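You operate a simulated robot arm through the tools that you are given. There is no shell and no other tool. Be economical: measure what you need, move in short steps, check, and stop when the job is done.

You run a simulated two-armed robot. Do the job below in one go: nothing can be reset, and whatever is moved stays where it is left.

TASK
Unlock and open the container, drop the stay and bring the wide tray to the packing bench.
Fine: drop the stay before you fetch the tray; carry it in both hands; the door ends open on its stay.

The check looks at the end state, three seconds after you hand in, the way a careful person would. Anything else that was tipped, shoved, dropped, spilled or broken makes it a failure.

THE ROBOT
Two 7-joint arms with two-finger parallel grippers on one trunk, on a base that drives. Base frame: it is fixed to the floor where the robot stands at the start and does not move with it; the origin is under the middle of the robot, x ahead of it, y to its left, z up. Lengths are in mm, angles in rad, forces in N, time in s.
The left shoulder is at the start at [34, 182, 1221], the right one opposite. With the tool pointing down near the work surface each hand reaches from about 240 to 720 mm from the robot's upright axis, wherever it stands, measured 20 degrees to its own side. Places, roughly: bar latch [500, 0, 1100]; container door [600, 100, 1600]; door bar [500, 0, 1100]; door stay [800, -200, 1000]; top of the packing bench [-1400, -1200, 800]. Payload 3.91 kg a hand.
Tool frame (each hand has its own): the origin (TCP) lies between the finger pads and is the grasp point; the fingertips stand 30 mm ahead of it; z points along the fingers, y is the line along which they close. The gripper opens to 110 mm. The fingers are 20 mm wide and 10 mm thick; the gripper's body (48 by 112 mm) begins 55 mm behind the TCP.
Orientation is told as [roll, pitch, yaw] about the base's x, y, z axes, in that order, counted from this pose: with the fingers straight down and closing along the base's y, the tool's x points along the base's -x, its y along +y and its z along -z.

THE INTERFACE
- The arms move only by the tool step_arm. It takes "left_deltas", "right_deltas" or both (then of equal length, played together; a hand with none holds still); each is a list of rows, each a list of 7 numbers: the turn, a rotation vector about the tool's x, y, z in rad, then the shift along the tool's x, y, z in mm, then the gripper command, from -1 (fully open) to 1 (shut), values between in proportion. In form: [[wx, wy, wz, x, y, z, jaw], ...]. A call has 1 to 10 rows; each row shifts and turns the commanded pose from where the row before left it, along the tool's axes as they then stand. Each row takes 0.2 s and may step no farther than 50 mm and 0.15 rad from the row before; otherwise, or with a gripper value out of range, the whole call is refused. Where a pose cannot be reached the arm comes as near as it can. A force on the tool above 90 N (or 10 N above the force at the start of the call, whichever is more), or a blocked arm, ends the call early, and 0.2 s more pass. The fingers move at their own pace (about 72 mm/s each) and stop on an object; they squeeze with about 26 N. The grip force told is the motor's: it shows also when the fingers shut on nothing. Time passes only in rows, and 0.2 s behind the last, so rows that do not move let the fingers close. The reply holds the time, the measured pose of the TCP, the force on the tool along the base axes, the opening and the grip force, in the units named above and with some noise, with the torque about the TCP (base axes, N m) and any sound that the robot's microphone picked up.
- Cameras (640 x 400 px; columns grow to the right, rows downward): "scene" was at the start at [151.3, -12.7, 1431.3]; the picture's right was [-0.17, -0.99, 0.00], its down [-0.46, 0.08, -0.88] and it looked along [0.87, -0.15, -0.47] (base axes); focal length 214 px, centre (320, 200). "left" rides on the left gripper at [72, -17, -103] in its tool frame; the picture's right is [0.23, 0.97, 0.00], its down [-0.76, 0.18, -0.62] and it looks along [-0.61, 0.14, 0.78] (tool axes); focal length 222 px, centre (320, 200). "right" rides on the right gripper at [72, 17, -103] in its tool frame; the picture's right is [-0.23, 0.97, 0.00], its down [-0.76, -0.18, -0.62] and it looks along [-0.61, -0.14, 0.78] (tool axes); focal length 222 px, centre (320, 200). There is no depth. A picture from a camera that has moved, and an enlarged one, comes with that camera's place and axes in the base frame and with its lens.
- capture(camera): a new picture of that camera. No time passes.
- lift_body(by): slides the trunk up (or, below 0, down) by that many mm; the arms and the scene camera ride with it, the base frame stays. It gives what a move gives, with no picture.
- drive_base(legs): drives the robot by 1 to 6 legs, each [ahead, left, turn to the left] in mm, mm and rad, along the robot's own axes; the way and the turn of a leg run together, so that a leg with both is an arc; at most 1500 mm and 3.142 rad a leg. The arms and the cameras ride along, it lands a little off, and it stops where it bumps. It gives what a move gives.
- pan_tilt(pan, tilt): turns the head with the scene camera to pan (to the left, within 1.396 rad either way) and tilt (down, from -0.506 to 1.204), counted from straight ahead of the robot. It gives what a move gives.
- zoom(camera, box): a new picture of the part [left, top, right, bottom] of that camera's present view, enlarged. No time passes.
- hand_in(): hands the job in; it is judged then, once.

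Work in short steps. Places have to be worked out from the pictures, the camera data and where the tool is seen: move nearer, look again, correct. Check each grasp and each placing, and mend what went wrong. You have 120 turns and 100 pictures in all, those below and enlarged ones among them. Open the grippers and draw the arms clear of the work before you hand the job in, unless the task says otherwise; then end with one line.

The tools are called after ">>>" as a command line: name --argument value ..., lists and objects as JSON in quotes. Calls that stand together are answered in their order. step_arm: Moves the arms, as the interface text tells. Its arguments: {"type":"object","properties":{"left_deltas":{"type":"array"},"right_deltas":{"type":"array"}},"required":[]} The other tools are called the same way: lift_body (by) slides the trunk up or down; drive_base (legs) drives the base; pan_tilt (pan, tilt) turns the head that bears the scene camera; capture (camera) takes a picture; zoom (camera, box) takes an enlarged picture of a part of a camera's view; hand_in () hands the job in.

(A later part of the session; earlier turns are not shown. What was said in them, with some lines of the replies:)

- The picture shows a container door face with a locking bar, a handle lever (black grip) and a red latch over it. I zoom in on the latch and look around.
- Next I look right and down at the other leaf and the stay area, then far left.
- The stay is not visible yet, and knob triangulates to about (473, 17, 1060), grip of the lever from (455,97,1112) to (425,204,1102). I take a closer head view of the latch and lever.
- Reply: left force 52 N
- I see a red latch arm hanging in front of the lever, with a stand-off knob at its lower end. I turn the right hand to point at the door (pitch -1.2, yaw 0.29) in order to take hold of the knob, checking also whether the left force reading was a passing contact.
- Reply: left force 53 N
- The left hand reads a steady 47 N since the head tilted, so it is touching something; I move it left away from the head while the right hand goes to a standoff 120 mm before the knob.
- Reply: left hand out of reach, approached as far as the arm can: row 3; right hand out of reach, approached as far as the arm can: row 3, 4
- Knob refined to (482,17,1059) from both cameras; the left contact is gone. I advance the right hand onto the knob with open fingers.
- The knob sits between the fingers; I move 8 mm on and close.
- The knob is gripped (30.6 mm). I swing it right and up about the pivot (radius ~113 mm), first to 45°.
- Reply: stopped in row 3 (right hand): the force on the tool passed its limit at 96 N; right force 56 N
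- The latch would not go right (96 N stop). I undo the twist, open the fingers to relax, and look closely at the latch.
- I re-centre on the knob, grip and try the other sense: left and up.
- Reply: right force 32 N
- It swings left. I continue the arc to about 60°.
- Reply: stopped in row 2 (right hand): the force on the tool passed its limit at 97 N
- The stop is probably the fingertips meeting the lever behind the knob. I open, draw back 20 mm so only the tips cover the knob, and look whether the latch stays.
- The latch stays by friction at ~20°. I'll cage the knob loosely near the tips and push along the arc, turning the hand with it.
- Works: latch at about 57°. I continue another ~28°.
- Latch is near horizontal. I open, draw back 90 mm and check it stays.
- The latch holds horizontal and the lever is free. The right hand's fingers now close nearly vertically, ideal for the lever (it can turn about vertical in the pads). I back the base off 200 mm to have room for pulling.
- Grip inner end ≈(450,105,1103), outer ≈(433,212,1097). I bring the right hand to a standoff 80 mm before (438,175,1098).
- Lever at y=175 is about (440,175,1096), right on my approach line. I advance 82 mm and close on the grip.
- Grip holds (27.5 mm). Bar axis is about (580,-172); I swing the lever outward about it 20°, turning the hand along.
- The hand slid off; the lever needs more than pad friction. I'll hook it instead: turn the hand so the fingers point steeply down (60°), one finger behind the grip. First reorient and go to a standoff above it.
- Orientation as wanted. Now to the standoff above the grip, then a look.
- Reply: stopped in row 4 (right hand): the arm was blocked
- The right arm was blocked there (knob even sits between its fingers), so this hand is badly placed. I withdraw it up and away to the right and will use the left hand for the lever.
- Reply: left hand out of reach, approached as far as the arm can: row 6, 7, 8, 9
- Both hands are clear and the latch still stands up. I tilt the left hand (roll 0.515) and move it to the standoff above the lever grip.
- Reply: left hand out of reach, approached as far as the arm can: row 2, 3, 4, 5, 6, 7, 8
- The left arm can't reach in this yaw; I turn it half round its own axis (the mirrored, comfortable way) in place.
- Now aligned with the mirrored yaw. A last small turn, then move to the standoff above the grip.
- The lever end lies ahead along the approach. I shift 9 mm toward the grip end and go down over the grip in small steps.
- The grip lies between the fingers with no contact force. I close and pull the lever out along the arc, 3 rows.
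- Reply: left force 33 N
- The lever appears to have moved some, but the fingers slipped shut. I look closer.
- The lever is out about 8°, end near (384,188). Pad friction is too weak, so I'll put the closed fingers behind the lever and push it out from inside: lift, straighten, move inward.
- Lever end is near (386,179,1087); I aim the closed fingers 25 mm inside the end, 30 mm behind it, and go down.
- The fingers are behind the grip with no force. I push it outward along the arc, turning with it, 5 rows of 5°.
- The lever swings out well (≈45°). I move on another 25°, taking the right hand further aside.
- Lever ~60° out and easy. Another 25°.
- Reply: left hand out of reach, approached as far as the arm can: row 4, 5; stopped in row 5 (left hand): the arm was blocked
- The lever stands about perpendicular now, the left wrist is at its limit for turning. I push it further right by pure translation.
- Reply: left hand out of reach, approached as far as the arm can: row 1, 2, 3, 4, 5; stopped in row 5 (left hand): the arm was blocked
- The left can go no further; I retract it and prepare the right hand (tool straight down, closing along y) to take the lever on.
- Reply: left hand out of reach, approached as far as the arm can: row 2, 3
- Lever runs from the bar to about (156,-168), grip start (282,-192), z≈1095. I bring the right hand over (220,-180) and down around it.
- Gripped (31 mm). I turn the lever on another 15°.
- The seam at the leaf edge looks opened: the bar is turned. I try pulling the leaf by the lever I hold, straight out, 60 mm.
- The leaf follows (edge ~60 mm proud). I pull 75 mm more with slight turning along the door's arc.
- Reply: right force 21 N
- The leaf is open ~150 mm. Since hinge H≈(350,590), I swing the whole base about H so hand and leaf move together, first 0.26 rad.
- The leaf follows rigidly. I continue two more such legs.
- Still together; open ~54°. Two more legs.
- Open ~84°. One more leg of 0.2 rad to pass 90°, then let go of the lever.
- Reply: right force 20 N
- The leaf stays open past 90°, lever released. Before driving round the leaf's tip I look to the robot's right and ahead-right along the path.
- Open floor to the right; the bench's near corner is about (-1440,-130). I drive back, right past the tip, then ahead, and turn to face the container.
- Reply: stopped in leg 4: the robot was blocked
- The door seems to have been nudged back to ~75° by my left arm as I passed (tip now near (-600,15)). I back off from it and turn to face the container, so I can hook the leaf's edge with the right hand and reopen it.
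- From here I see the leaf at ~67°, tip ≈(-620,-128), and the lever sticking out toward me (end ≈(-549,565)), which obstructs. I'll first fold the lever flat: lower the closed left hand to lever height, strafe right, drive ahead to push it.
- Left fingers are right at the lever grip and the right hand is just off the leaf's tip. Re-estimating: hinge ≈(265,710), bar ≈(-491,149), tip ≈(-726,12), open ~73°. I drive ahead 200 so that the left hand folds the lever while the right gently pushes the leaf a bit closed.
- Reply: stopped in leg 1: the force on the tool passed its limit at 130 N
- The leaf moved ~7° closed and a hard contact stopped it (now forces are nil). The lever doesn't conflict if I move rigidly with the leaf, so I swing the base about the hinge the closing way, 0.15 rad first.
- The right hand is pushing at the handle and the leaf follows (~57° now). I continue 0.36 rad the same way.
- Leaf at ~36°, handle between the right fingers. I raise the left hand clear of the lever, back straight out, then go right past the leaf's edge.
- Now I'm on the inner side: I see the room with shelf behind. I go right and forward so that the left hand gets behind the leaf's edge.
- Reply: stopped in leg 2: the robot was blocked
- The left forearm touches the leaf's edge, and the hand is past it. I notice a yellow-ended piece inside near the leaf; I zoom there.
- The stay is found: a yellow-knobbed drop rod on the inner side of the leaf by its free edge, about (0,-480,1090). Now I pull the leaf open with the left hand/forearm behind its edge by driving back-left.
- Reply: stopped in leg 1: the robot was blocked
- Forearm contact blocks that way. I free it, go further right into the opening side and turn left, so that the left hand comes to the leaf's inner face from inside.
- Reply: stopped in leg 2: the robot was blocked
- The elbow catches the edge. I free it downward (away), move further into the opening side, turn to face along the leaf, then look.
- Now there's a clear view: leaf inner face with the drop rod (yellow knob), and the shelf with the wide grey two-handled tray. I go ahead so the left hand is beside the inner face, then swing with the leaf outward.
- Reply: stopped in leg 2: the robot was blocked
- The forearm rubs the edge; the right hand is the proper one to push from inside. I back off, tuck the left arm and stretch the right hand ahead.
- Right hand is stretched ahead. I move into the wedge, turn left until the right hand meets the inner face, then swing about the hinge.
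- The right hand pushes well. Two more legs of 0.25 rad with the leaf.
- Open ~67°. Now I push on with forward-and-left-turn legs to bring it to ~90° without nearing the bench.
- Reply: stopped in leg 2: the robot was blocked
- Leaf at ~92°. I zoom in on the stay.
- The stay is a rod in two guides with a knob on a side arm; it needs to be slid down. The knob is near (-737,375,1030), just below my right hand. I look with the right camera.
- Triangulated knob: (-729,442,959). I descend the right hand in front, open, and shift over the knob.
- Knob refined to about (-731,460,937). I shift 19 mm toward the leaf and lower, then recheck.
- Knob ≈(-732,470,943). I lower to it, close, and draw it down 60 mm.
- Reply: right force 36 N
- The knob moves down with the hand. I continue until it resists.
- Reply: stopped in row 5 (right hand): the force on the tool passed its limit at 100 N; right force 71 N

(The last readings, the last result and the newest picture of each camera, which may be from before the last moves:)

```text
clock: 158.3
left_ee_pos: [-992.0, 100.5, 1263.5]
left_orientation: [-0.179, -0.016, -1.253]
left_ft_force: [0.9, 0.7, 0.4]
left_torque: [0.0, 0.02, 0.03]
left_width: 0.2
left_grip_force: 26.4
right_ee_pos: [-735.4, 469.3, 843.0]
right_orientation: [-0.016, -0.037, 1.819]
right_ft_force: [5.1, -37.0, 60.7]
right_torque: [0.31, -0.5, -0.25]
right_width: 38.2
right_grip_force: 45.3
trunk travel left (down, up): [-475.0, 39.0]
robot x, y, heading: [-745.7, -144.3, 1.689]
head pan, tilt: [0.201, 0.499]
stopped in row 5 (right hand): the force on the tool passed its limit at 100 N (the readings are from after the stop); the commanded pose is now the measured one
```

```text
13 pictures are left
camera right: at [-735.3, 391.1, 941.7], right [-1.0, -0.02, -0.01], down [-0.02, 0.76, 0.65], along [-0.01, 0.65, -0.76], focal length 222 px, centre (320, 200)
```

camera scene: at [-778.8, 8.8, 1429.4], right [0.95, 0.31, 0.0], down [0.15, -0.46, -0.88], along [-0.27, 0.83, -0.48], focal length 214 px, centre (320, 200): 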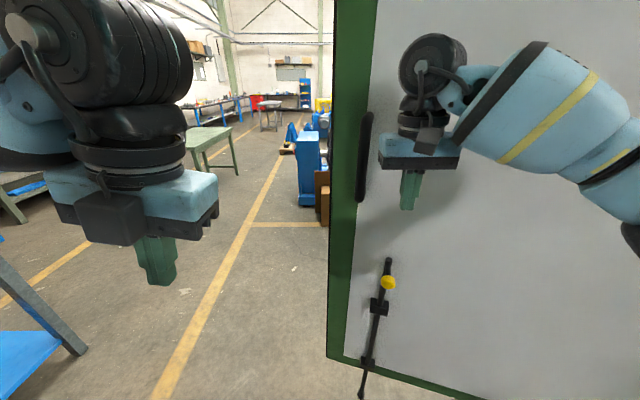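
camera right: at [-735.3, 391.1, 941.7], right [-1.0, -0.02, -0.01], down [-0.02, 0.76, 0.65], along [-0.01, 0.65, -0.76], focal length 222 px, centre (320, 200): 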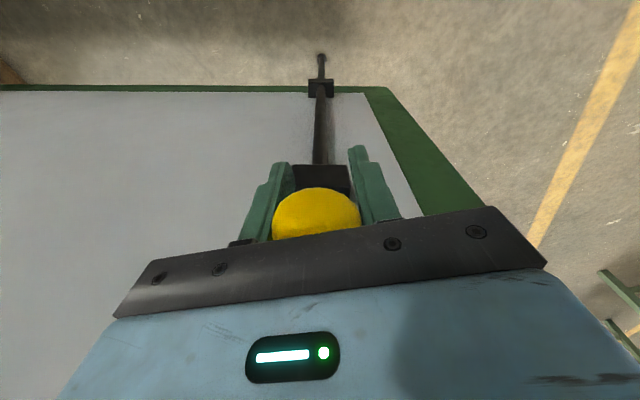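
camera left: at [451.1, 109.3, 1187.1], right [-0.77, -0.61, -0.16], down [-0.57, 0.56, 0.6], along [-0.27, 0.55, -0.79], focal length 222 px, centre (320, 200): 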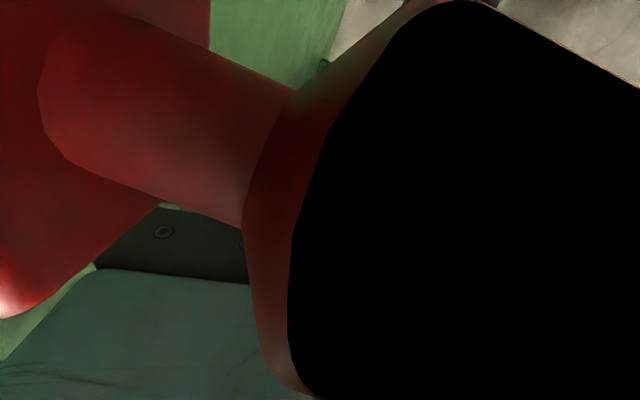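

It bottomed out at 100 N after ~90 mm. I release, lift the hand and check the rod with the head camera.

>>> step_arm --right_deltas '[[0, 0, 0, 0, 0, 0, -0.5], [0, 0, 0, 0, 0, 0, -0.5], [0, 0, 0, 0, 0, -45, -0.5], [0, 0, 0, 0, 0, -45, -0.5], [0, 0, 0, 30, 0, -40, -0.5], [0, 0, 0, 40, 0, -10, -0.5], [0, 0, 0, 40, 0, -10, -0.5]]'

>>> pan_tilt --pan -0.15 --tilt 0.75

>>> capture --camera "scene"

```text
clock: 159.9
left_ee_pos: [-993.2, 109.5, 1261.6]
left_orientation: [-0.177, -0.021, -1.254]
left_ft_force: [-0.7, 0.3, 0.8]
left_torque: [-0.03, 0.0, 0.01]
left_width: 0.0
left_grip_force: 26.1
right_ee_pos: [-709.6, 364.9, 977.9]
right_orientation: [-0.022, -0.027, 1.816]
right_ft_force: [-0.3, -0.5, 0.0]
right_torque: [0.01, -0.02, -0.01]
right_width: 82.3
right_grip_force: 0.0
trunk travel left (down, up): [-475.0, 39.0]
robot x, y, heading: [-741.2, -148.5, 1.686]
head pan, tilt: [0.201, 0.499]
```

```text
clock: 160.8
left_ee_pos: [-994.0, 110.5, 1261.2]
left_orientation: [-0.177, -0.023, -1.254]
left_ft_force: [0.1, 1.0, 0.0]
left_torque: [-0.01, -0.03, 0.04]
left_width: 0.0
left_grip_force: 25.9
right_ee_pos: [-709.1, 365.3, 978.8]
right_orientation: [-0.024, -0.026, 1.819]
right_ft_force: [1.3, -0.9, 0.6]
right_torque: [0.01, -0.01, 0.02]
right_width: 82.5
right_grip_force: 0.0
trunk travel left (down, up): [-475.0, 39.0]
robot x, y, heading: [-743.8, -141.5, 1.687]
head pan, tilt: [-0.15, 0.75]
```

```text
12 pictures are left
camera scene: at [-747.4, 0.3, 1408.2], right [1.0, -0.04, 0.0], down [-0.02, -0.68, -0.73], along [0.03, 0.73, -0.68], focal length 214 px, centre (320, 200)
```

scene: 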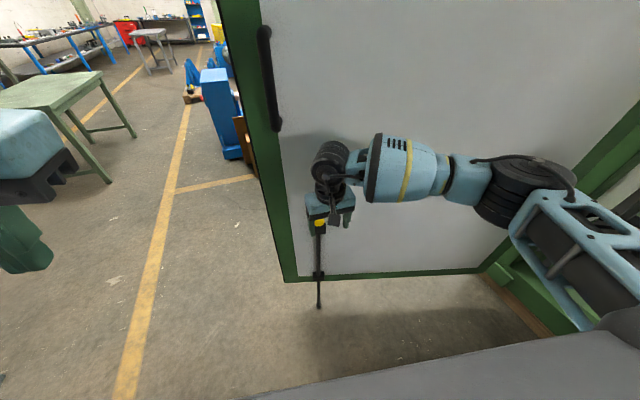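

The rod's foot stands at floor level: stay dropped. Now I turn toward the opening and drive up to the shelf.

>>> step_arm --right_deltas '[[0, 0, 0, 45, 0, -20, -0.5], [0, 0, 0, 45, 0, -20, -0.5]]'

>>> drive_base --legs '[[0, 0, -1.4], [620, 0, 0]]'

>>> pan_tilt --pan 0.0 --tilt 0.4

>>> capture --camera "scene"

```text
clock: 161.3
left_ee_pos: [-993.4, 109.1, 1261.0]
left_orientation: [-0.177, -0.022, -1.254]
left_ft_force: [0.2, 0.1, 0.6]
left_torque: [0.03, -0.01, -0.02]
left_width: 0.0
left_grip_force: 26.4
right_ee_pos: [-687.2, 273.9, 1014.8]
right_orientation: [-0.023, -0.029, 1.817]
right_ft_force: [0.0, -0.6, -0.1]
right_torque: [0.0, -0.01, -0.04]
right_width: 82.1
right_grip_force: 0.1
trunk travel left (down, up): [-475.0, 39.0]
robot x, y, heading: [-744.9, -146.8, 1.688]
head pan, tilt: [-0.15, 0.75]
```

```text
clock: 167.8
left_ee_pos: [-11.3, 278.6, 1272.4]
left_orientation: [-0.191, 0.008, -2.646]
left_ft_force: [0.3, -0.2, -0.4]
left_torque: [-0.01, 0.02, 0.01]
left_width: 0.1
left_grip_force: 26.0
right_ee_pos: [208.7, 16.4, 1018.3]
right_orientation: [-0.006, -0.044, 0.435]
right_ft_force: [-0.1, 1.1, 0.4]
right_torque: [0.02, 0.01, 0.03]
right_width: 82.6
right_grip_force: 0.0
trunk travel left (down, up): [-475.0, 39.0]
robot x, y, heading: [-211.7, 8.3, 0.301]
head pan, tilt: [-0.15, 0.75]
stopped in leg 2: the robot was blocked; the commanded pose is now the measured one
```

```text
clock: 168.7
left_ee_pos: [-10.5, 278.2, 1272.4]
left_orientation: [-0.193, 0.005, -2.645]
left_ft_force: [0.1, -0.4, -0.4]
left_torque: [-0.02, 0.04, 0.01]
left_width: 0.0
left_grip_force: 26.0
right_ee_pos: [209.7, 16.0, 1018.3]
right_orientation: [-0.007, -0.043, 0.435]
right_ft_force: [0.3, 0.4, 0.3]
right_torque: [0.01, -0.01, -0.01]
right_width: 82.8
right_grip_force: 0.0
trunk travel left (down, up): [-475.0, 39.0]
robot x, y, heading: [-208.8, 15.1, 0.297]
head pan, tilt: [0.0, 0.4]
```

```text
11 pictures are left
camera scene: at [-69.1, 32.1, 1440.9], right [0.3, -0.95, -0.02], down [-0.37, -0.1, -0.93], along [0.88, 0.28, -0.38], focal length 214 px, centre (320, 200)
```

scene: 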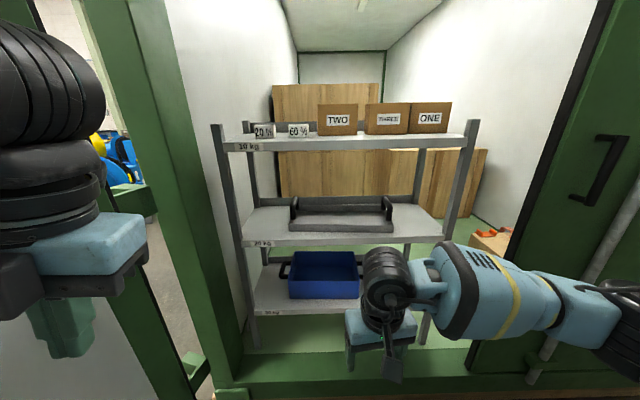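

Triangulated tray handles: left ≈(753,419,1035), right ≈(881,0,1015); the long side is parallel to the door. The left elbow probably touched the leaf, so I shift right 130, and meanwhile unwind the left wrist and pitch the right hand forward.

>>> drive_base --legs '[[0, -130, 0]]'

>>> step_arm --left_deltas '[[0, 0, 0.15, 0, 0, 0, -0.3], [0, 0, 0.15, 0, 0, 0, -0.3], [0, 0, 0.15, 0, 0, 0, -0.3], [0, 0, 0.15, 0, 0, 0, -0.3], [0, 0, 0.15, 0, 0, 0, -0.3], [0, 0, 0.15, 0, 0, 0, -0.3], [0, 0, 0.15, 0, 0, 0, -0.3], [0, 0, 0.15, 0, 0, 0, -0.3], [0, 0, 0.15, 0, 0, 0, -0.3], [0, 0, 0.15, 0, 0, 0, -0.3]]' --right_deltas '[[0, 0, 0.14, 0, -15, -30, -0.3], [0, -0.15, 0, 0, -15, -30, -0.3], [0, -0.15, 0, 0, -15, -25, -0.3], [0, -0.15, 0, 0, -15, 0, -0.3], [0, -0.15, 0, 0, -15, 0, -0.3], [0, -0.15, 0, 0, -15, 0, -0.3], [0, -0.15, 0, 0, 0, 0, -0.3], [0, -0.15, 0, 0, 0, 0, -0.3], [0, -0.15, 0, 0, 0, 0, -0.3], [0, 0, 0, 0, 0, 0, -0.3]]'

>>> step_arm --left_deltas '[[0, 0, 0.15, 0, 0, 0, -0.3], [0, 0, 0.15, 0, 0, 0, -0.3], [0, 0, 0.15, 0, 0, 0, -0.3], [0, 0, 0.15, 0, 0, 0, -0.3], [0, 0, 0.15, 0, 0, 0, -0.3], [0, 0, 0.15, 0, 0, 0, -0.3], [0, 0, 0.15, 0, 0, 0, -0.3], [0, 0, 0.15, 0, 0, 0, -0.3], [0, 0, 0.15, 0, 0, 0, -0.3], [0, 0, 0.15, 0, 0, 0, -0.3]]'

```text
clock: 170.4
left_ee_pos: [35.9, 183.3, 1262.9]
left_orientation: [-0.176, -0.014, -2.642]
left_ft_force: [-0.6, -0.1, -0.6]
left_torque: [-0.02, 0.01, -0.01]
left_width: 0.1
left_grip_force: 26.0
right_ee_pos: [254.7, -87.1, 1016.0]
right_orientation: [-0.02, -0.027, 0.432]
right_ft_force: [0.4, 0.5, -0.2]
right_torque: [-0.02, -0.02, 0.0]
right_width: 82.5
right_grip_force: 0.0
trunk travel left (down, up): [-475.0, 39.0]
robot x, y, heading: [-171.2, -107.3, 0.299]
head pan, tilt: [0.0, 0.4]
```

```text
clock: 172.6
left_ee_pos: [36.9, 182.3, 1263.3]
left_orientation: [0.001, -0.179, 2.137]
left_ft_force: [0.1, 0.3, -0.1]
left_torque: [0.02, 0.02, -0.01]
left_width: 71.4
left_grip_force: 0.0
right_ee_pos: [310.2, -141.7, 1099.0]
right_orientation: [-0.028, -1.156, 0.332]
right_ft_force: [-0.5, -1.3, -0.1]
right_torque: [-0.06, 0.03, 0.0]
right_width: 71.5
right_grip_force: 0.1
right hand out of reach, approached as far as the arm can: row 6, 7, 8, 9
trunk travel left (down, up): [-475.0, 39.0]
robot x, y, heading: [-167.1, -110.0, 0.298]
head pan, tilt: [0.0, 0.4]
```

```text
clock: 174.8
left_ee_pos: [36.2, 183.1, 1262.8]
left_orientation: [0.178, -0.01, 0.637]
left_ft_force: [-0.6, 0.4, 0.0]
left_torque: [0.0, -0.03, 0.02]
left_width: 71.6
left_grip_force: 0.1
right_ee_pos: [310.0, -140.8, 1099.1]
right_orientation: [-0.03, -1.157, 0.336]
right_ft_force: [0.6, -0.6, -0.5]
right_torque: [0.0, -0.01, -0.03]
right_width: 71.4
right_grip_force: 0.1
trunk travel left (down, up): [-475.0, 39.0]
robot x, y, heading: [-165.5, -107.6, 0.3]
head pan, tilt: [0.0, 0.4]
```

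Now the left: finish yaw/roll and pitch forward like the right, moving ahead a little for room.

>>> step_arm --left_deltas '[[0, 0, 0.15, -40, 0, 0, -0.3], [0, 0, 0.15, -40, 0, 0, -0.3], [0.14, 0, 0.035, -40, 0, 0, -0.3], [0.038, -0.13, 0, -40, 0, 0, -0.3], [0, -0.15, 0, 0, 0, 0, -0.3], [0, -0.15, 0, 0, 0, 0, -0.3], [0, -0.15, 0, 0, 0, 0, -0.3], [0, -0.15, 0, 0, 0, 0, -0.3], [0, -0.15, 0, 0, 0, 0, -0.3], [0, -0.15, 0, 0, 0, 0, -0.3]]'

>>> step_arm --left_deltas '[[0, -0.13, 0, 25, 0, 0, -0.3], [0, 0, 0, 40, 0, 0, -0.3], [0, 0, 0, 40, 0, 0, -0.3], [0, 0, 0, 40, 0, 0, -0.3]]'

```text
clock: 177.0
left_ee_pos: [179.2, 250.8, 1259.7]
left_orientation: [-0.012, -0.987, 0.317]
left_ft_force: [0.2, -0.3, -0.1]
left_torque: [0.0, 0.01, -0.01]
left_width: 71.5
left_grip_force: 0.0
right_ee_pos: [309.7, -139.9, 1099.7]
right_orientation: [-0.032, -1.157, 0.334]
right_ft_force: [0.0, -0.3, -0.3]
right_torque: [0.0, -0.03, -0.01]
right_width: 71.6
right_grip_force: 0.0
trunk travel left (down, up): [-475.0, 39.0]
robot x, y, heading: [-168.9, -106.1, 0.297]
head pan, tilt: [0.0, 0.4]
```

```text
clock: 178.0
left_ee_pos: [201.2, 253.5, 1154.0]
left_orientation: [-0.017, -1.113, 0.321]
left_ft_force: [1.0, -0.2, -0.1]
left_torque: [0.02, 0.02, 0.0]
left_width: 71.6
left_grip_force: 0.0
left hand out of reach, approached as far as the arm can: row 1, 2, 3, 4
right_ee_pos: [309.2, -140.4, 1100.6]
right_orientation: [-0.031, -1.154, 0.335]
right_ft_force: [1.1, -0.3, -0.4]
right_torque: [-0.01, 0.01, 0.04]
right_width: 71.7
right_grip_force: 0.0
trunk travel left (down, up): [-475.0, 39.0]
robot x, y, heading: [-172.8, -106.5, 0.297]
head pan, tilt: [0.0, 0.4]
```

Hands are level and pointing forward, laterally near the handles. I drive ahead 330 toward the sill and take a picture.

>>> drive_base --legs '[[330, 0, 0]]'

>>> capture --camera "scene"

```text
clock: 179.8
left_ee_pos: [439.1, 310.1, 1166.6]
left_orientation: [0.025, -1.13, 0.299]
left_ft_force: [0.1, -0.4, -0.3]
left_torque: [0.01, 0.02, -0.03]
left_width: 71.4
left_grip_force: 0.1
right_ee_pos: [550.2, -87.9, 1101.2]
right_orientation: [0.007, -1.165, 0.303]
right_ft_force: [0.4, 0.1, 0.0]
right_torque: [-0.02, -0.02, 0.02]
right_width: 71.5
right_grip_force: 0.1
trunk travel left (down, up): [-475.0, 39.0]
robot x, y, heading: [73.2, -39.0, 0.301]
head pan, tilt: [0.0, 0.4]
stopped in leg 1: the robot was blocked; the commanded pose is now the measured one
```

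```text
10 pictures are left
camera scene: at [216.5, -15.0, 1440.8], right [0.3, -0.95, -0.02], down [-0.37, -0.1, -0.92], along [0.88, 0.28, -0.38], focal length 214 px, centre (320, 200)
```

scene: 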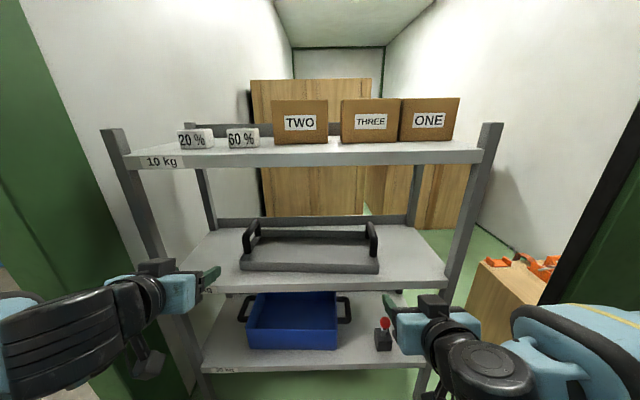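

Base is at the sill. Handles ≈ left (772,430,1024), right (878,4,1024). I reach both hands in above them (TCP z≈1086), fingers open.

>>> step_arm --left_deltas '[[0, 0, 0, -9.4, 2, 43.3, -0.3], [0, 0, 0, -9.4, 2, 43.3, -0.3], [0, 0, 0, -9.4, 2, 43.3, -0.3], [0, 0, 0, -9.4, 2, 43.3, -0.3], [0, 0, 0, -9.4, 2, 43.3, -0.3], [0, 0, 0, -9.4, 2, 43.3, -0.3], [0, 0, 0, -9.4, 2, 43.3, -0.3], [0, 0, 0, -9.4, 2, 43.3, -0.3]]' --right_deltas '[[0, 0, 0, -15.1, -1.1, 39.8, -0.3], [0, 0, 0, -15.1, -1.1, 39.8, -0.3], [0, 0, 0, -15.1, -1.1, 39.8, -0.3], [0, 0, 0, -15.1, -1.1, 39.8, -0.3], [0, 0, 0, -15.1, -1.1, 39.8, -0.3], [0, 0, 0, -15.1, -1.1, 39.8, -0.3], [0, 0, 0, -15.1, -1.1, 39.8, -0.3], [0, 0, 0, -15.1, -1.1, 39.8, -0.3]]'

>>> capture --camera "scene"

```text
clock: 181.7
left_ee_pos: [767.2, 447.3, 1070.0]
left_orientation: [-0.016, -1.117, 0.325]
left_ft_force: [2.7, -3.1, 1.3]
left_torque: [-0.11, -0.11, -0.05]
left_width: 73.5
left_grip_force: 1.8
right_ee_pos: [878.8, 26.4, 1080.6]
right_orientation: [-0.029, -1.156, 0.338]
right_ft_force: [0.2, -0.2, -1.3]
right_torque: [0.01, -0.01, 0.01]
right_width: 71.5
right_grip_force: 0.1
trunk travel left (down, up): [-475.0, 39.0]
robot x, y, heading: [74.6, -37.4, 0.3]
head pan, tilt: [0.0, 0.4]
```

```text
9 pictures are left
camera scene: at [222.2, 10.7, 1439.1], right [0.3, -0.95, 0.0], down [-0.37, -0.12, -0.92], along [0.88, 0.27, -0.39], focal length 214 px, centre (320, 200)
```

scene: 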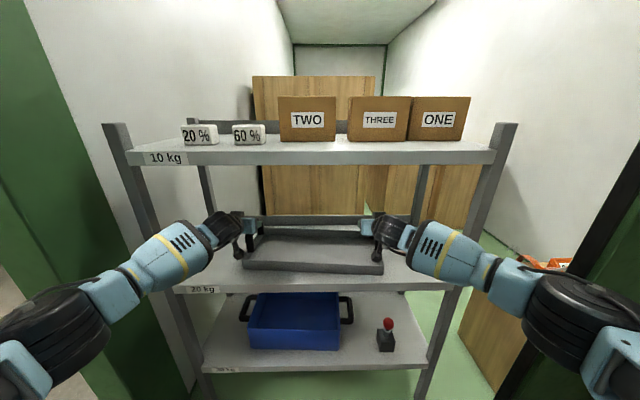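

Both hands are at the handles; left feels a slight touch. I zoom in.

>>> zoom --camera "scene" --box '[190, 195, 430, 295]'

>>> capture --camera "left"

>>> capture --camera "right"

```text
2.67 times, centred on (310, 245) of scene
camera zoom: at [222.2, 10.7, 1439.1], right [0.3, -0.95, 0.0], down [-0.37, -0.12, -0.92], along [0.88, 0.27, -0.39], focal length 572 px, centre (347, 80)
```

zoom: 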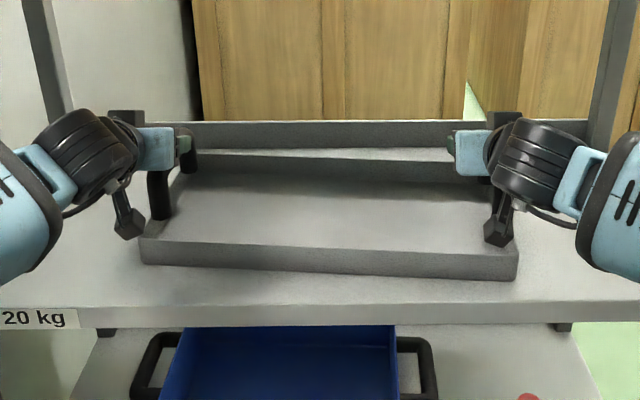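

```text
7 pictures are left
camera left: at [654.8, 393.6, 1050.7], right [-0.39, 0.89, -0.21], down [-0.27, 0.11, 0.96], along [0.88, 0.43, 0.2], focal length 222 px, centre (320, 200)
```

left: 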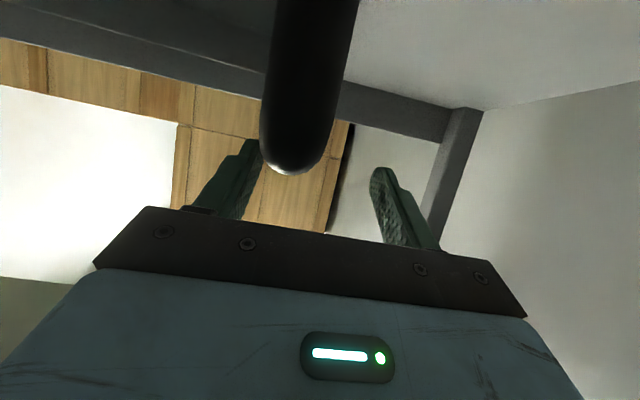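

```text
6 pictures are left
camera right: at [756.4, 4.2, 1054.6], right [-0.21, 0.96, 0.2], down [-0.2, -0.24, 0.95], along [0.96, 0.16, 0.24], focal length 222 px, centre (320, 200)
```

right: 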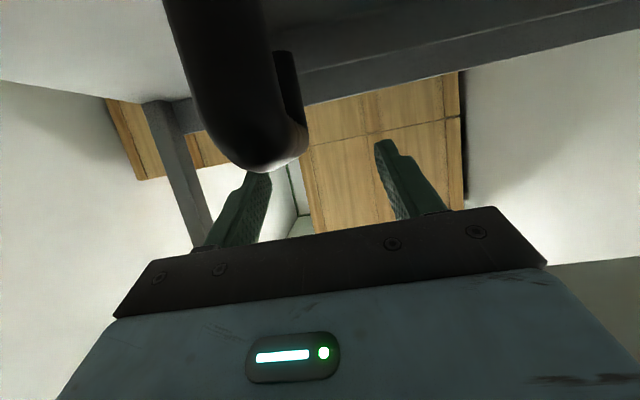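

Both bars sit off to the right of finger centre (left ~15 mm, right ~20 mm) and tops at z≈1050. I centre laterally, then lower to z≈1040.

>>> step_arm --left_deltas '[[0, 0, 0, 0, -8, 0, -0.3], [0, 0, 0, 0, -7, 0, -0.3], [0, 0, 0, 13.5, 0, 6.5, -0.3], [0, 0, 0, 13.5, 0, 6.5, -0.3]]' --right_deltas '[[0, 0, 0, 0, -10, 0, -0.3], [0, 0, 0, 0, -10, 0, -0.3], [0, 0, 0, 18, 0, 8, -0.3], [0, 0, 0, 18, 0, 8, -0.3]]'

>>> capture --camera "right"

```text
clock: 182.7
left_ee_pos: [767.1, 435.9, 1043.4]
left_orientation: [-0.012, -1.117, 0.33]
left_ft_force: [-0.4, -0.8, 0.3]
left_torque: [-0.03, -0.01, 0.02]
left_width: 71.4
left_grip_force: 0.1
right_ee_pos: [884.7, 8.4, 1045.8]
right_orientation: [-0.032, -1.16, 0.339]
right_ft_force: [0.2, -0.7, 1.7]
right_torque: [-0.07, 0.09, -0.04]
right_width: 71.9
right_grip_force: 0.0
trunk travel left (down, up): [-475.0, 39.0]
robot x, y, heading: [74.9, -37.9, 0.303]
head pan, tilt: [0.0, 0.4]
```

```text
5 pictures are left
camera right: at [760.8, -15.2, 1018.6], right [-0.21, 0.96, 0.2], down [-0.2, -0.24, 0.95], along [0.96, 0.16, 0.24], focal length 222 px, centre (320, 200)
```

right: 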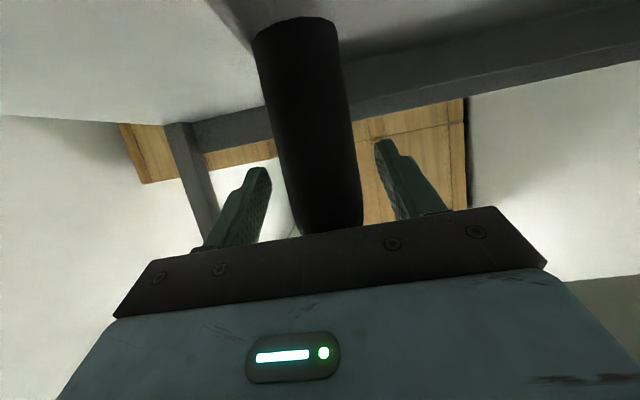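

The bar is between the right fingers; the left is free of contact too. I close both.

>>> step_arm --left_deltas '[[0, 0, 0, 0, 0, 0, 1], [0, 0, 0, 0, 0, 0, 1], [0, 0, 0, 0, 0, 0, 1], [0, 0, 0, 0, 0, 0, 1]]' --right_deltas '[[0, 0, 0, 0, 0, 0, 1], [0, 0, 0, 0, 0, 0, 1], [0, 0, 0, 0, 0, 0, 1], [0, 0, 0, 0, 0, 0, 1]]'

```text
clock: 183.7
left_ee_pos: [771.8, 429.0, 1043.2]
left_orientation: [-0.023, -1.116, 0.324]
left_ft_force: [4.4, -29.2, 0.0]
left_torque: [0.19, -0.14, -0.82]
left_width: 28.3
left_grip_force: 26.0
right_ee_pos: [882.5, 13.0, 1043.9]
right_orientation: [-0.023, -1.156, 0.34]
right_ft_force: [-3.2, 30.3, 0.0]
right_torque: [-0.06, -0.13, -1.76]
right_width: 30.0
right_grip_force: 26.1
trunk travel left (down, up): [-475.0, 39.0]
robot x, y, heading: [73.4, -36.7, 0.301]
head pan, tilt: [0.0, 0.4]
```

Both handles gripped (28/30 mm). I lift 50 mm together, easing the 30 N outward strain.

>>> step_arm --left_deltas '[[0, 0, 0, 0, -3, 0, 1], [0, 0, 0, 0, -3, 0, 1], [0, 0, 0, -9, 0, -4.4, 1], [0, 0, 0, -9, 0, -4.4, 1], [0, 0, 0, -9, 0, -4.4, 1], [0, 0, 0, -9, 0, -4.4, 1], [0, 0, 0, -9, 0, -4.4, 1]]' --right_deltas '[[0, 0, 0, 0, 2, 0, 1], [0, 0, 0, 0, 2, 0, 1], [0, 0, 0, -9.2, 0, -4, 1], [0, 0, 0, -9.2, 0, -4, 1], [0, 0, 0, -9.2, 0, -4, 1], [0, 0, 0, -9.2, 0, -4, 1], [0, 0, 0, -9.2, 0, -4, 1]]'

>>> capture --camera "scene"

```text
clock: 185.2
left_ee_pos: [771.4, 432.0, 1090.8]
left_orientation: [-0.01, -1.113, 0.332]
left_ft_force: [0.5, -0.5, -5.7]
left_torque: [-0.07, 0.18, 0.11]
left_width: 24.9
left_grip_force: 25.5
right_ee_pos: [884.7, 11.4, 1091.7]
right_orientation: [-0.035, -1.155, 0.34]
right_ft_force: [-0.1, -0.5, 0.3]
right_torque: [0.02, 0.02, 0.01]
right_width: 0.1
right_grip_force: 26.5
trunk travel left (down, up): [-475.0, 39.0]
robot x, y, heading: [74.9, -36.2, 0.304]
head pan, tilt: [0.0, 0.4]
```

```text
4 pictures are left
camera scene: at [221.0, 11.4, 1439.2], right [0.3, -0.95, 0.0], down [-0.37, -0.12, -0.92], along [0.88, 0.27, -0.39], focal length 214 px, centre (320, 200)
```

scene: 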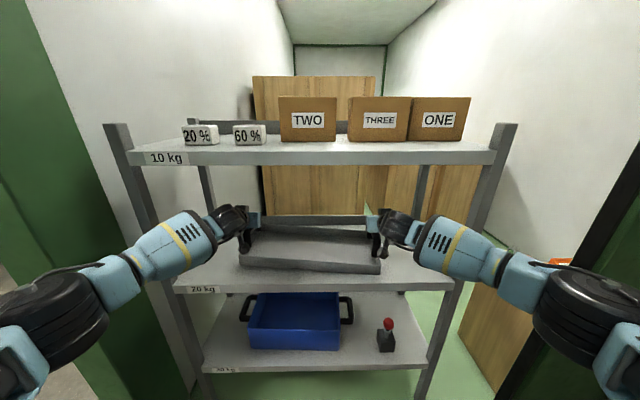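

The right slid off the top of its bar (gripped too high); the left still holds. I lower again, and re-grip both about 15 mm deeper.

>>> step_arm --left_deltas '[[0, 0, 0, 8.6, 0, 4.2, 1], [0, 0, 0, 8.6, 0, 4.2, 1], [0, 0, 0, 8.6, 0, 4.2, 1], [0, 0, 0, 8.6, 0, 4.2, 1], [0, 0, 0, 8.6, 0, 4.2, 1], [0, 0, 0, 0, 0, 0, 1], [0, 0, 0, 0, 0, 0, -0.3], [0, 0, 0, 0, 0, 0, -0.3], [0, 0, 0, 14.4, 0, 7, -0.3], [0, 0, 0, 0, 0, 0, -0.3]]' --right_deltas '[[0, 0, 0, 0, 0, 0, -0.3], [0, 0, 0, 0, 0, 0, -0.3], [0, 0, 0, 14.6, 0, 6.4, -0.3], [0, 0, 0, 14.6, 0, 6.4, -0.3], [0, 0, 0, 14.6, 0, 6.4, -0.3], [0, 0, 0, 14.6, 0, 6.4, -0.3], [0, 0, 0, 0, 0, 0, -0.3], [0, 0, 0, 0, 0, 0, -0.3], [0, 0, 0, 0, 0, 0, -0.3], [0, 0, 0, 0, 0, 0, -0.3]]'

>>> step_arm --left_deltas '[[0, 0, 0, 0, 0, 0, 1], [0, 0, 0, 0, 0, 0, 1], [0, 0, 0, 0, 0, 0, 1], [0, 0, 0, 0, 0, 0, 1]]' --right_deltas '[[0, 0, 0, 0, 0, 0, 1], [0, 0, 0, 0, 0, 0, 1], [0, 0, 0, 0, 0, 0, 1], [0, 0, 0, 0, 0, 0, 1]]'

```text
clock: 187.4
left_ee_pos: [770.9, 429.9, 1027.0]
left_orientation: [-0.012, -1.114, 0.328]
left_ft_force: [0.0, -0.5, 0.9]
left_torque: [-0.02, 0.03, 0.02]
left_width: 71.4
left_grip_force: 0.1
right_ee_pos: [882.4, 11.3, 1028.0]
right_orientation: [-0.032, -1.157, 0.34]
right_ft_force: [-0.2, 0.9, -0.2]
right_torque: [-0.01, 0.01, -0.01]
right_width: 71.5
right_grip_force: 0.1
trunk travel left (down, up): [-475.0, 39.0]
robot x, y, heading: [73.9, -34.7, 0.305]
head pan, tilt: [0.0, 0.4]
```

```text
clock: 188.4
left_ee_pos: [770.9, 429.7, 1027.1]
left_orientation: [-0.014, -1.115, 0.326]
left_ft_force: [0.4, -7.7, 0.6]
left_torque: [0.44, -0.03, -0.16]
left_width: 26.3
left_grip_force: 26.0
right_ee_pos: [881.9, 13.9, 1027.6]
right_orientation: [-0.026, -1.156, 0.34]
right_ft_force: [-1.3, 11.6, 0.2]
right_torque: [0.11, 0.28, -0.69]
right_width: 26.4
right_grip_force: 25.8
trunk travel left (down, up): [-475.0, 39.0]
robot x, y, heading: [76.9, -35.3, 0.303]
head pan, tilt: [0.0, 0.4]
```

Both hold at 26 mm now. I lift 40 mm slowly and check the grips.

>>> step_arm --left_deltas '[[0, 0, 0, 0, -2, 0, 1], [0, 0, 0, -7.2, 0, -3.5, 1], [0, 0, 0, -7.2, 0, -3.5, 1], [0, 0, 0, -7.2, 0, -3.5, 1], [0, 0, 0, -7.2, 0, -3.5, 1], [0, 0, 0, -7.2, 0, -3.5, 1], [0, 0, 0, 0, 0, 0, 1]]' --right_deltas '[[0, 0, 0, 0, 2, 0, 1], [0, 0, 0, -7.3, 0, -3.2, 1], [0, 0, 0, -7.3, 0, -3.2, 1], [0, 0, 0, -7.3, 0, -3.2, 1], [0, 0, 0, -7.3, 0, -3.2, 1], [0, 0, 0, -7.3, 0, -3.2, 1], [0, 0, 0, 0, 0, 0, 1]]'

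```text
clock: 190.1
left_ee_pos: [770.6, 429.2, 1064.6]
left_orientation: [-0.01, -1.112, 0.329]
left_ft_force: [-1.9, -1.6, -5.4]
left_torque: [0.14, 0.2, -0.37]
left_width: 26.2
left_grip_force: 26.1
right_ee_pos: [885.3, 13.0, 1067.4]
right_orientation: [-0.031, -1.155, 0.338]
right_ft_force: [0.9, 2.5, -4.2]
right_torque: [0.17, 0.04, -0.5]
right_width: 26.3
right_grip_force: 26.1
trunk travel left (down, up): [-475.0, 39.0]
robot x, y, heading: [73.7, -35.6, 0.301]
head pan, tilt: [0.0, 0.4]
```

Tray lifted, ~5 N per hand, grips stable. I back straight out 480 mm.

>>> drive_base --legs '[[-480, 0, 0]]'

>>> step_arm --left_deltas '[[0, 0, 0, 11, 0, -22.5, 1], [0, 0, 0, 11, 0, -22.5, 1], [0, 0, 0, 11, 0, -22.5, 1], [0, 0, 0, 11, 0, -22.5, 1], [0, 0, 0, 11, 0, -22.5, 1], [0, 0, 0, 11, 0, -22.5, 1], [0, 0, 0, 11, 0, -22.5, 1], [0, 0, 0, 11, 0, -22.5, 1]]' --right_deltas '[[0, 0, 0, 10, 0, -22.9, 1], [0, 0, 0, 10, 0, -22.9, 1], [0, 0, 0, 10, 0, -22.9, 1], [0, 0, 0, 10, 0, -22.9, 1], [0, 0, 0, 10, 0, -22.9, 1], [0, 0, 0, 10, 0, -22.9, 1], [0, 0, 0, 10, 0, -22.9, 1], [0, 0, 0, 10, 0, -22.9, 1]]'

```text
clock: 192.9
left_ee_pos: [311.6, 283.8, 1066.1]
left_orientation: [-0.012, -1.114, 0.328]
left_ft_force: [-2.4, 2.5, -5.6]
left_torque: [0.16, 0.02, -0.58]
left_width: 26.4
left_grip_force: 25.7
right_ee_pos: [422.6, -132.0, 1069.7]
right_orientation: [-0.03, -1.155, 0.335]
right_ft_force: [2.1, -2.6, -3.2]
right_torque: [0.32, 0.25, -0.19]
right_width: 26.2
right_grip_force: 26.1
trunk travel left (down, up): [-475.0, 39.0]
robot x, y, heading: [-389.9, -181.0, 0.302]
head pan, tilt: [0.0, 0.4]
```

```text
clock: 194.7
left_ee_pos: [118.3, 222.7, 1067.2]
left_orientation: [-0.009, -1.115, 0.329]
left_ft_force: [-4.2, 10.1, -6.5]
left_torque: [0.18, 0.15, -0.75]
left_width: 26.2
left_grip_force: 25.9
right_ee_pos: [231.5, -191.9, 1068.7]
right_orientation: [-0.035, -1.156, 0.335]
right_ft_force: [4.1, -10.7, -2.8]
right_torque: [0.43, 0.16, 0.25]
right_width: 26.3
right_grip_force: 25.8
trunk travel left (down, up): [-475.0, 39.0]
robot x, y, heading: [-383.6, -176.0, 0.301]
head pan, tilt: [0.0, 0.4]
```

Good. I back a bit more, turn right by 1.57 rad and look toward the bench.

>>> drive_base --legs '[[-150, 0, 0], [0, 0, -1.57]]'

>>> pan_tilt --pan -0.9 --tilt 0.45

>>> capture --camera "scene"

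```text
clock: 199.9
left_ee_pos: [-115.6, -723.6, 1066.8]
left_orientation: [-0.01, -1.112, -1.218]
left_ft_force: [23.0, 8.1, -6.6]
left_torque: [0.05, 0.24, -1.16]
left_width: 26.5
left_grip_force: 26.2
right_ee_pos: [-528.8, -847.4, 1067.7]
right_orientation: [-0.033, -1.156, -1.209]
right_ft_force: [-24.3, -9.5, -2.8]
right_torque: [0.3, -0.72, 0.44]
right_width: 26.2
right_grip_force: 25.7
trunk travel left (down, up): [-475.0, 39.0]
robot x, y, heading: [-528.6, -229.1, -1.242]
head pan, tilt: [0.0, 0.4]
```

```text
clock: 201.1
left_ee_pos: [-116.5, -722.6, 1065.8]
left_orientation: [-0.009, -1.111, -1.217]
left_ft_force: [0.1, 2.3, -6.9]
left_torque: [0.11, -0.23, -0.53]
left_width: 26.4
left_grip_force: 26.1
right_ee_pos: [-528.9, -846.1, 1068.7]
right_orientation: [-0.032, -1.156, -1.21]
right_ft_force: [-0.3, -2.3, -4.1]
right_torque: [0.24, -0.41, -0.34]
right_width: 25.8
right_grip_force: 26.1
trunk travel left (down, up): [-475.0, 39.0]
robot x, y, heading: [-534.0, -225.6, -1.24]
head pan, tilt: [-0.901, 0.45]
```

```text
3 pictures are left
camera scene: at [-563.3, -359.3, 1434.4], right [-0.84, 0.54, 0.0], down [0.24, 0.37, -0.9], along [-0.49, -0.76, -0.44], focal length 214 px, centre (320, 200)
```

scene: 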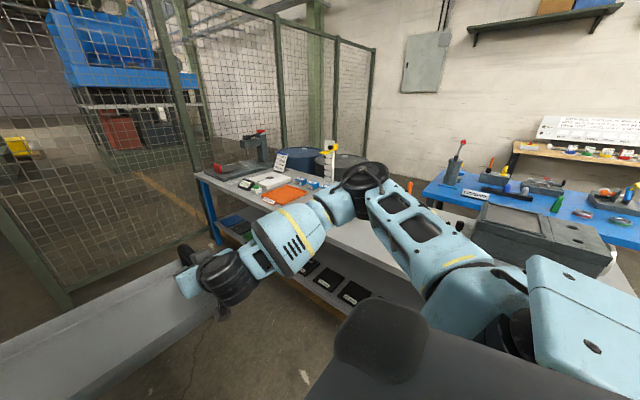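

The bench front edge runs through (-1030,-990) along (-0.28,0.96); the middle stretch looks free. I drive ahead and turn to face it at a safe standoff.

>>> drive_base --legs '[[690, 0, 0], [0, 0, -0.81], [0, 0, -0.81]]'

>>> pan_tilt --pan 0.0 --tilt 0.5

>>> capture --camera "scene"

```text
clock: 209.2
left_ee_pos: [-825.5, -1286.9, 1066.7]
left_orientation: [-0.008, -1.114, -2.841]
left_ft_force: [3.0, -3.4, -6.4]
left_torque: [-0.2, -0.11, -0.57]
left_width: 26.3
left_grip_force: 25.7
right_ee_pos: [-927.5, -867.3, 1068.4]
right_orientation: [-0.033, -1.155, -2.835]
right_ft_force: [-2.4, 2.6, -4.0]
right_torque: [-0.41, -0.21, -0.23]
right_width: 26.4
right_grip_force: 25.8
trunk travel left (down, up): [-475.0, 39.0]
robot x, y, heading: [-307.6, -895.4, -2.871]
head pan, tilt: [-0.901, 0.45]
```

```text
clock: 210.4
left_ee_pos: [-824.6, -1287.9, 1065.7]
left_orientation: [-0.007, -1.112, -2.842]
left_ft_force: [1.4, 1.1, -6.4]
left_torque: [-0.31, -0.13, -0.51]
left_width: 26.3
left_grip_force: 25.4
right_ee_pos: [-926.9, -869.5, 1068.1]
right_orientation: [-0.032, -1.157, -2.835]
right_ft_force: [-3.2, -0.2, -3.0]
right_torque: [-0.37, -0.21, -0.4]
right_width: 26.0
right_grip_force: 25.8
trunk travel left (down, up): [-475.0, 39.0]
robot x, y, heading: [-301.8, -897.5, -2.866]
head pan, tilt: [0.0, 0.499]
```

```text
2 pictures are left
camera scene: at [-453.4, -935.2, 1429.9], right [-0.27, 0.96, 0.0], down [0.46, 0.13, -0.88], along [-0.84, -0.24, -0.48], focal length 214 px, centre (320, 200)
```

scene: 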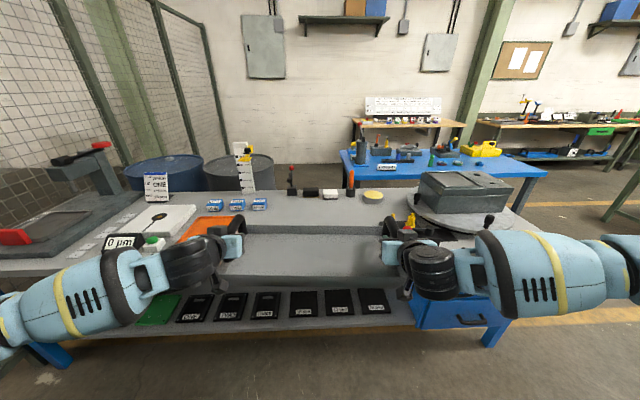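

Clear stretch found: between the orange sheet on the left and the black box on the right. I drive 190 ahead and 40 left, extend the arms 83 mm, and lower the trunk 170 mm.

>>> drive_base --legs '[[190, 40, 0]]'

>>> step_arm --left_deltas '[[0, 0, 0, -9.2, 0, 18.6, 1], [0, 0, 0, -9.2, 0, 18.6, 1], [0, 0, 0, -9.2, 0, 18.6, 1], [0, 0, 0, -9.2, 0, 18.6, 1]]' --right_deltas '[[0, 0, 0, -8.4, 0, 19, 1], [0, 0, 0, -8.4, 0, 19, 1], [0, 0, 0, -8.4, 0, 19, 1], [0, 0, 0, -8.4, 0, 19, 1]]'

>>> lift_body --by -170

>>> capture --camera "scene"

```text
clock: 211.9
left_ee_pos: [-994.7, -1379.3, 1065.4]
left_orientation: [-0.009, -1.112, -2.839]
left_ft_force: [1.1, 1.1, -7.4]
left_torque: [-0.21, -0.36, -0.4]
left_width: 26.2
left_grip_force: 25.7
right_ee_pos: [-1096.5, -960.5, 1066.9]
right_orientation: [-0.035, -1.156, -2.832]
right_ft_force: [-0.7, -1.0, -3.4]
right_torque: [-0.4, 0.0, -0.29]
right_width: 26.3
right_grip_force: 25.7
trunk travel left (down, up): [-475.0, 39.0]
robot x, y, heading: [-473.8, -987.3, -2.867]
head pan, tilt: [0.0, 0.499]
```

```text
clock: 212.9
left_ee_pos: [-1074.6, -1403.9, 1065.1]
left_orientation: [-0.008, -1.11, -2.842]
left_ft_force: [0.9, 5.8, -6.9]
left_torque: [-0.36, -0.33, -0.26]
left_width: 26.5
left_grip_force: 26.2
right_ee_pos: [-1176.2, -984.6, 1069.1]
right_orientation: [-0.032, -1.154, -2.833]
right_ft_force: [-1.2, -5.4, -3.8]
right_torque: [-0.26, 0.03, -0.67]
right_width: 26.3
right_grip_force: 26.1
trunk travel left (down, up): [-475.0, 39.0]
robot x, y, heading: [-478.3, -986.4, -2.861]
head pan, tilt: [0.0, 0.499]
```

```text
clock: 214.9
left_ee_pos: [-1072.1, -1401.9, 896.7]
left_orientation: [-0.009, -1.114, -2.841]
left_ft_force: [-1.5, 14.3, -6.5]
left_torque: [-0.55, -0.17, -0.14]
left_width: 26.5
left_grip_force: 25.3
right_ee_pos: [-1176.0, -984.8, 899.3]
right_orientation: [-0.032, -1.156, -2.832]
right_ft_force: [0.9, -13.8, -3.8]
right_torque: [0.05, -0.15, -0.71]
right_width: 26.2
right_grip_force: 25.8
trunk travel left (down, up): [-305.0, 209.0]
robot x, y, heading: [-477.7, -985.8, -2.865]
head pan, tilt: [0.0, 0.499]
```

```text
1 pictures are left
camera scene: at [-702.6, -1048.6, 1238.8], right [-0.27, 0.96, 0.0], down [0.46, 0.13, -0.88], along [-0.84, -0.24, -0.48], focal length 214 px, centre (320, 200)
```

scene: 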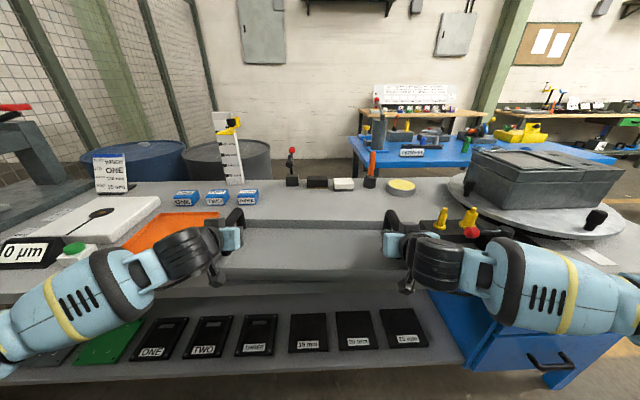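

Tray is just inside the front edge and ~40 mm from the orange sheet. I shift 90 ahead and 50 right for margins, then lower gently.

>>> drive_base --legs '[[90, -50, 0]]'

>>> lift_body --by -30

```text
clock: 216.0
left_ee_pos: [-1174.1, -1377.8, 896.2]
left_orientation: [-0.009, -1.111, -2.842]
left_ft_force: [-3.5, 16.3, -6.8]
left_torque: [-0.48, -0.04, -0.02]
left_width: 26.1
left_grip_force: 26.7
right_ee_pos: [-1275.5, -959.8, 897.2]
right_orientation: [-0.032, -1.155, -2.833]
right_ft_force: [0.6, -15.8, -4.6]
right_torque: [-0.08, -0.23, -0.69]
right_width: 26.1
right_grip_force: 26.1
trunk travel left (down, up): [-305.0, 209.0]
robot x, y, heading: [-573.0, -964.5, -2.866]
head pan, tilt: [0.0, 0.499]
```

```text
clock: 216.8
left_ee_pos: [-1172.2, -1378.0, 872.3]
left_orientation: [-0.013, -1.123, -2.839]
left_ft_force: [3.4, 0.4, 20.5]
left_torque: [-0.41, -0.45, -0.22]
left_width: 26.3
left_grip_force: 26.2
right_ee_pos: [-1274.1, -958.0, 874.0]
right_orientation: [-0.028, -1.166, -2.838]
right_ft_force: [-2.6, 2.3, 20.8]
right_torque: [-0.42, -0.36, -0.1]
right_width: 25.9
right_grip_force: 25.2
trunk travel left (down, up): [-275.0, 239.0]
robot x, y, heading: [-578.6, -966.6, -2.867]
head pan, tilt: [0.0, 0.499]
```

Both hands now read +20 N upward: the tray rests on the bench. I ease up 5 mm, open both grippers and lift the trunk straight up.

>>> lift_body --by 5

>>> step_arm --left_deltas '[[0, 0, 0, 0, 0, 0, 0.05], [0, 0, 0, 0, 0, 0, 0.05], [0, 0, 0, 0, 0, 0, 0.05]]' --right_deltas '[[0, 0, 0, 0, 0, 0, 0.05], [0, 0, 0, 0, 0, 0, 0.05], [0, 0, 0, 0, 0, 0, 0.05]]'

>>> lift_body --by 40

```text
clock: 217.3
left_ee_pos: [-1171.5, -1378.6, 872.0]
left_orientation: [-0.008, -1.113, -2.845]
left_ft_force: [3.7, 1.2, 10.8]
left_torque: [-0.27, -0.53, -0.15]
left_width: 25.9
left_grip_force: 25.5
right_ee_pos: [-1274.3, -959.2, 872.5]
right_orientation: [-0.031, -1.155, -2.835]
right_ft_force: [-5.6, -1.8, 7.7]
right_torque: [-0.22, -0.48, -0.05]
right_width: 25.8
right_grip_force: 26.3
trunk travel left (down, up): [-280.0, 234.0]
robot x, y, heading: [-575.0, -962.7, -2.87]
head pan, tilt: [0.0, 0.499]
```

```text
clock: 218.1
left_ee_pos: [-1172.2, -1376.8, 871.4]
left_orientation: [-0.008, -1.112, -2.843]
left_ft_force: [3.2, 1.1, 0.0]
left_torque: [-0.04, 0.06, -0.03]
left_width: 52.1
left_grip_force: 0.0
right_ee_pos: [-1274.8, -959.9, 873.6]
right_orientation: [-0.03, -1.156, -2.832]
right_ft_force: [0.6, -0.3, -0.4]
right_torque: [0.04, -0.01, 0.02]
right_width: 52.4
right_grip_force: 0.0
trunk travel left (down, up): [-280.0, 234.0]
robot x, y, heading: [-574.0, -965.2, -2.865]
head pan, tilt: [0.0, 0.499]
```

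```text
clock: 218.9
left_ee_pos: [-1172.2, -1377.7, 910.5]
left_orientation: [-0.007, -1.113, -2.843]
left_ft_force: [-0.8, 0.3, 0.1]
left_torque: [-0.02, -0.02, -0.03]
left_width: 52.2
left_grip_force: 0.1
right_ee_pos: [-1276.2, -958.5, 912.4]
right_orientation: [-0.033, -1.152, -2.833]
right_ft_force: [-0.3, -0.3, -0.3]
right_torque: [-0.01, -0.03, 0.02]
right_width: 52.4
right_grip_force: 0.0
trunk travel left (down, up): [-320.0, 194.0]
robot x, y, heading: [-572.5, -968.9, -2.871]
head pan, tilt: [0.0, 0.499]
```

The fingers are clear without force. I lift 120 mm more, then back away and take the last picture.

>>> lift_body --by 130

>>> drive_base --legs '[[-260, 0, 0]]'

>>> capture --camera "scene"

```text
clock: 220.5
left_ee_pos: [-1173.9, -1377.6, 1040.4]
left_orientation: [-0.009, -1.109, -2.842]
left_ft_force: [0.2, -0.3, -0.5]
left_torque: [0.0, 0.01, 0.0]
left_width: 52.3
left_grip_force: 0.1
right_ee_pos: [-1276.3, -959.5, 1042.1]
right_orientation: [-0.032, -1.153, -2.832]
right_ft_force: [0.2, 0.1, -1.0]
right_torque: [-0.03, -0.02, 0.0]
right_width: 52.3
right_grip_force: 0.1
trunk travel left (down, up): [-450.0, 64.0]
robot x, y, heading: [-575.5, -962.1, -2.862]
head pan, tilt: [0.0, 0.499]
```

```text
clock: 222.4
left_ee_pos: [-922.7, -1303.0, 1041.3]
left_orientation: [-0.009, -1.113, -2.85]
left_ft_force: [0.2, 0.0, 0.3]
left_torque: [-0.02, 0.05, 0.05]
left_width: 52.2
left_grip_force: 0.0
right_ee_pos: [-1021.7, -883.4, 1043.6]
right_orientation: [-0.031, -1.156, -2.842]
right_ft_force: [0.9, -0.7, 1.1]
right_torque: [0.02, -0.02, -0.01]
right_width: 52.4
right_grip_force: 0.1
trunk travel left (down, up): [-450.0, 64.0]
robot x, y, heading: [-325.0, -895.1, -2.879]
head pan, tilt: [0.0, 0.499]
```

```text
0 pictures are left
camera scene: at [-491.1, -937.1, 1399.1], right [-0.26, 0.96, 0.0], down [0.46, 0.13, -0.88], along [-0.85, -0.23, -0.48], focal length 214 px, centre (320, 200)
```

scene: 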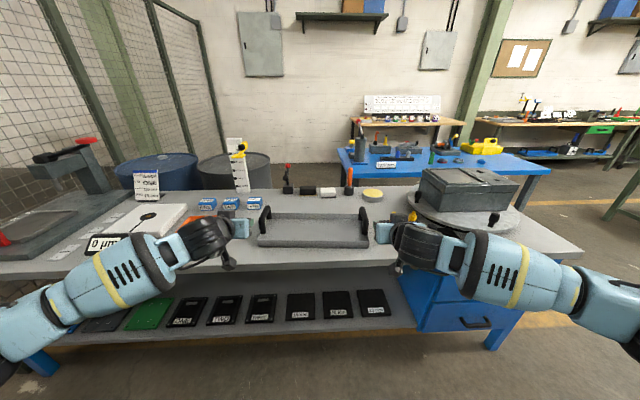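

The tray stands squarely on the bench, nothing disturbed. I open the grippers fully and draw back a little more.

>>> step_arm --left_deltas '[[0, 0, 0, 0, 0, 0, -1], [0, 0, 0, 0, 0, 0, -1], [0, 0, 0, 0, 0, 0, -1]]' --right_deltas '[[0, 0, 0, 0, 0, 0, -1], [0, 0, 0, 0, 0, 0, -1], [0, 0, 0, 0, 0, 0, -1]]'

>>> drive_base --legs '[[-120, 0, 0]]'

>>> hand_in

```text
clock: 223.2
left_ee_pos: [-922.5, -1303.8, 1042.4]
left_orientation: [-0.009, -1.113, -2.849]
left_ft_force: [0.4, -0.6, 0.5]
left_torque: [-0.02, 0.01, -0.02]
left_width: 110.0
left_grip_force: 0.0
right_ee_pos: [-1023.5, -884.0, 1043.6]
right_orientation: [-0.032, -1.156, -2.84]
right_ft_force: [0.1, 0.3, 0.4]
right_torque: [0.01, 0.01, 0.0]
right_width: 110.1
right_grip_force: 0.2
trunk travel left (down, up): [-450.0, 64.0]
robot x, y, heading: [-319.8, -892.9, -2.872]
head pan, tilt: [0.0, 0.499]
```

```text
clock: 224.4
left_ee_pos: [-807.9, -1271.0, 1041.5]
left_orientation: [-0.008, -1.115, -2.851]
left_ft_force: [-0.5, -0.3, 0.1]
left_torque: [0.0, 0.01, 0.03]
left_width: 110.1
left_grip_force: 0.1
right_ee_pos: [-906.6, -850.5, 1044.1]
right_orientation: [-0.03, -1.156, -2.844]
right_ft_force: [-0.3, 0.6, 0.3]
right_torque: [0.03, 0.03, 0.01]
right_width: 110.1
right_grip_force: 0.1
trunk travel left (down, up): [-450.0, 64.0]
robot x, y, heading: [-207.4, -862.4, -2.872]
head pan, tilt: [0.0, 0.499]
```

```text
The job is handed in.
```

I unlocked and opened the container door to about 90°, dropped its stay, and then carried the wide tray in both hands to the packing bench. The last picture shows the tray squarely on the bench; I saw the stay's foot at floor level when I dropped it, but took no later picture of the door.
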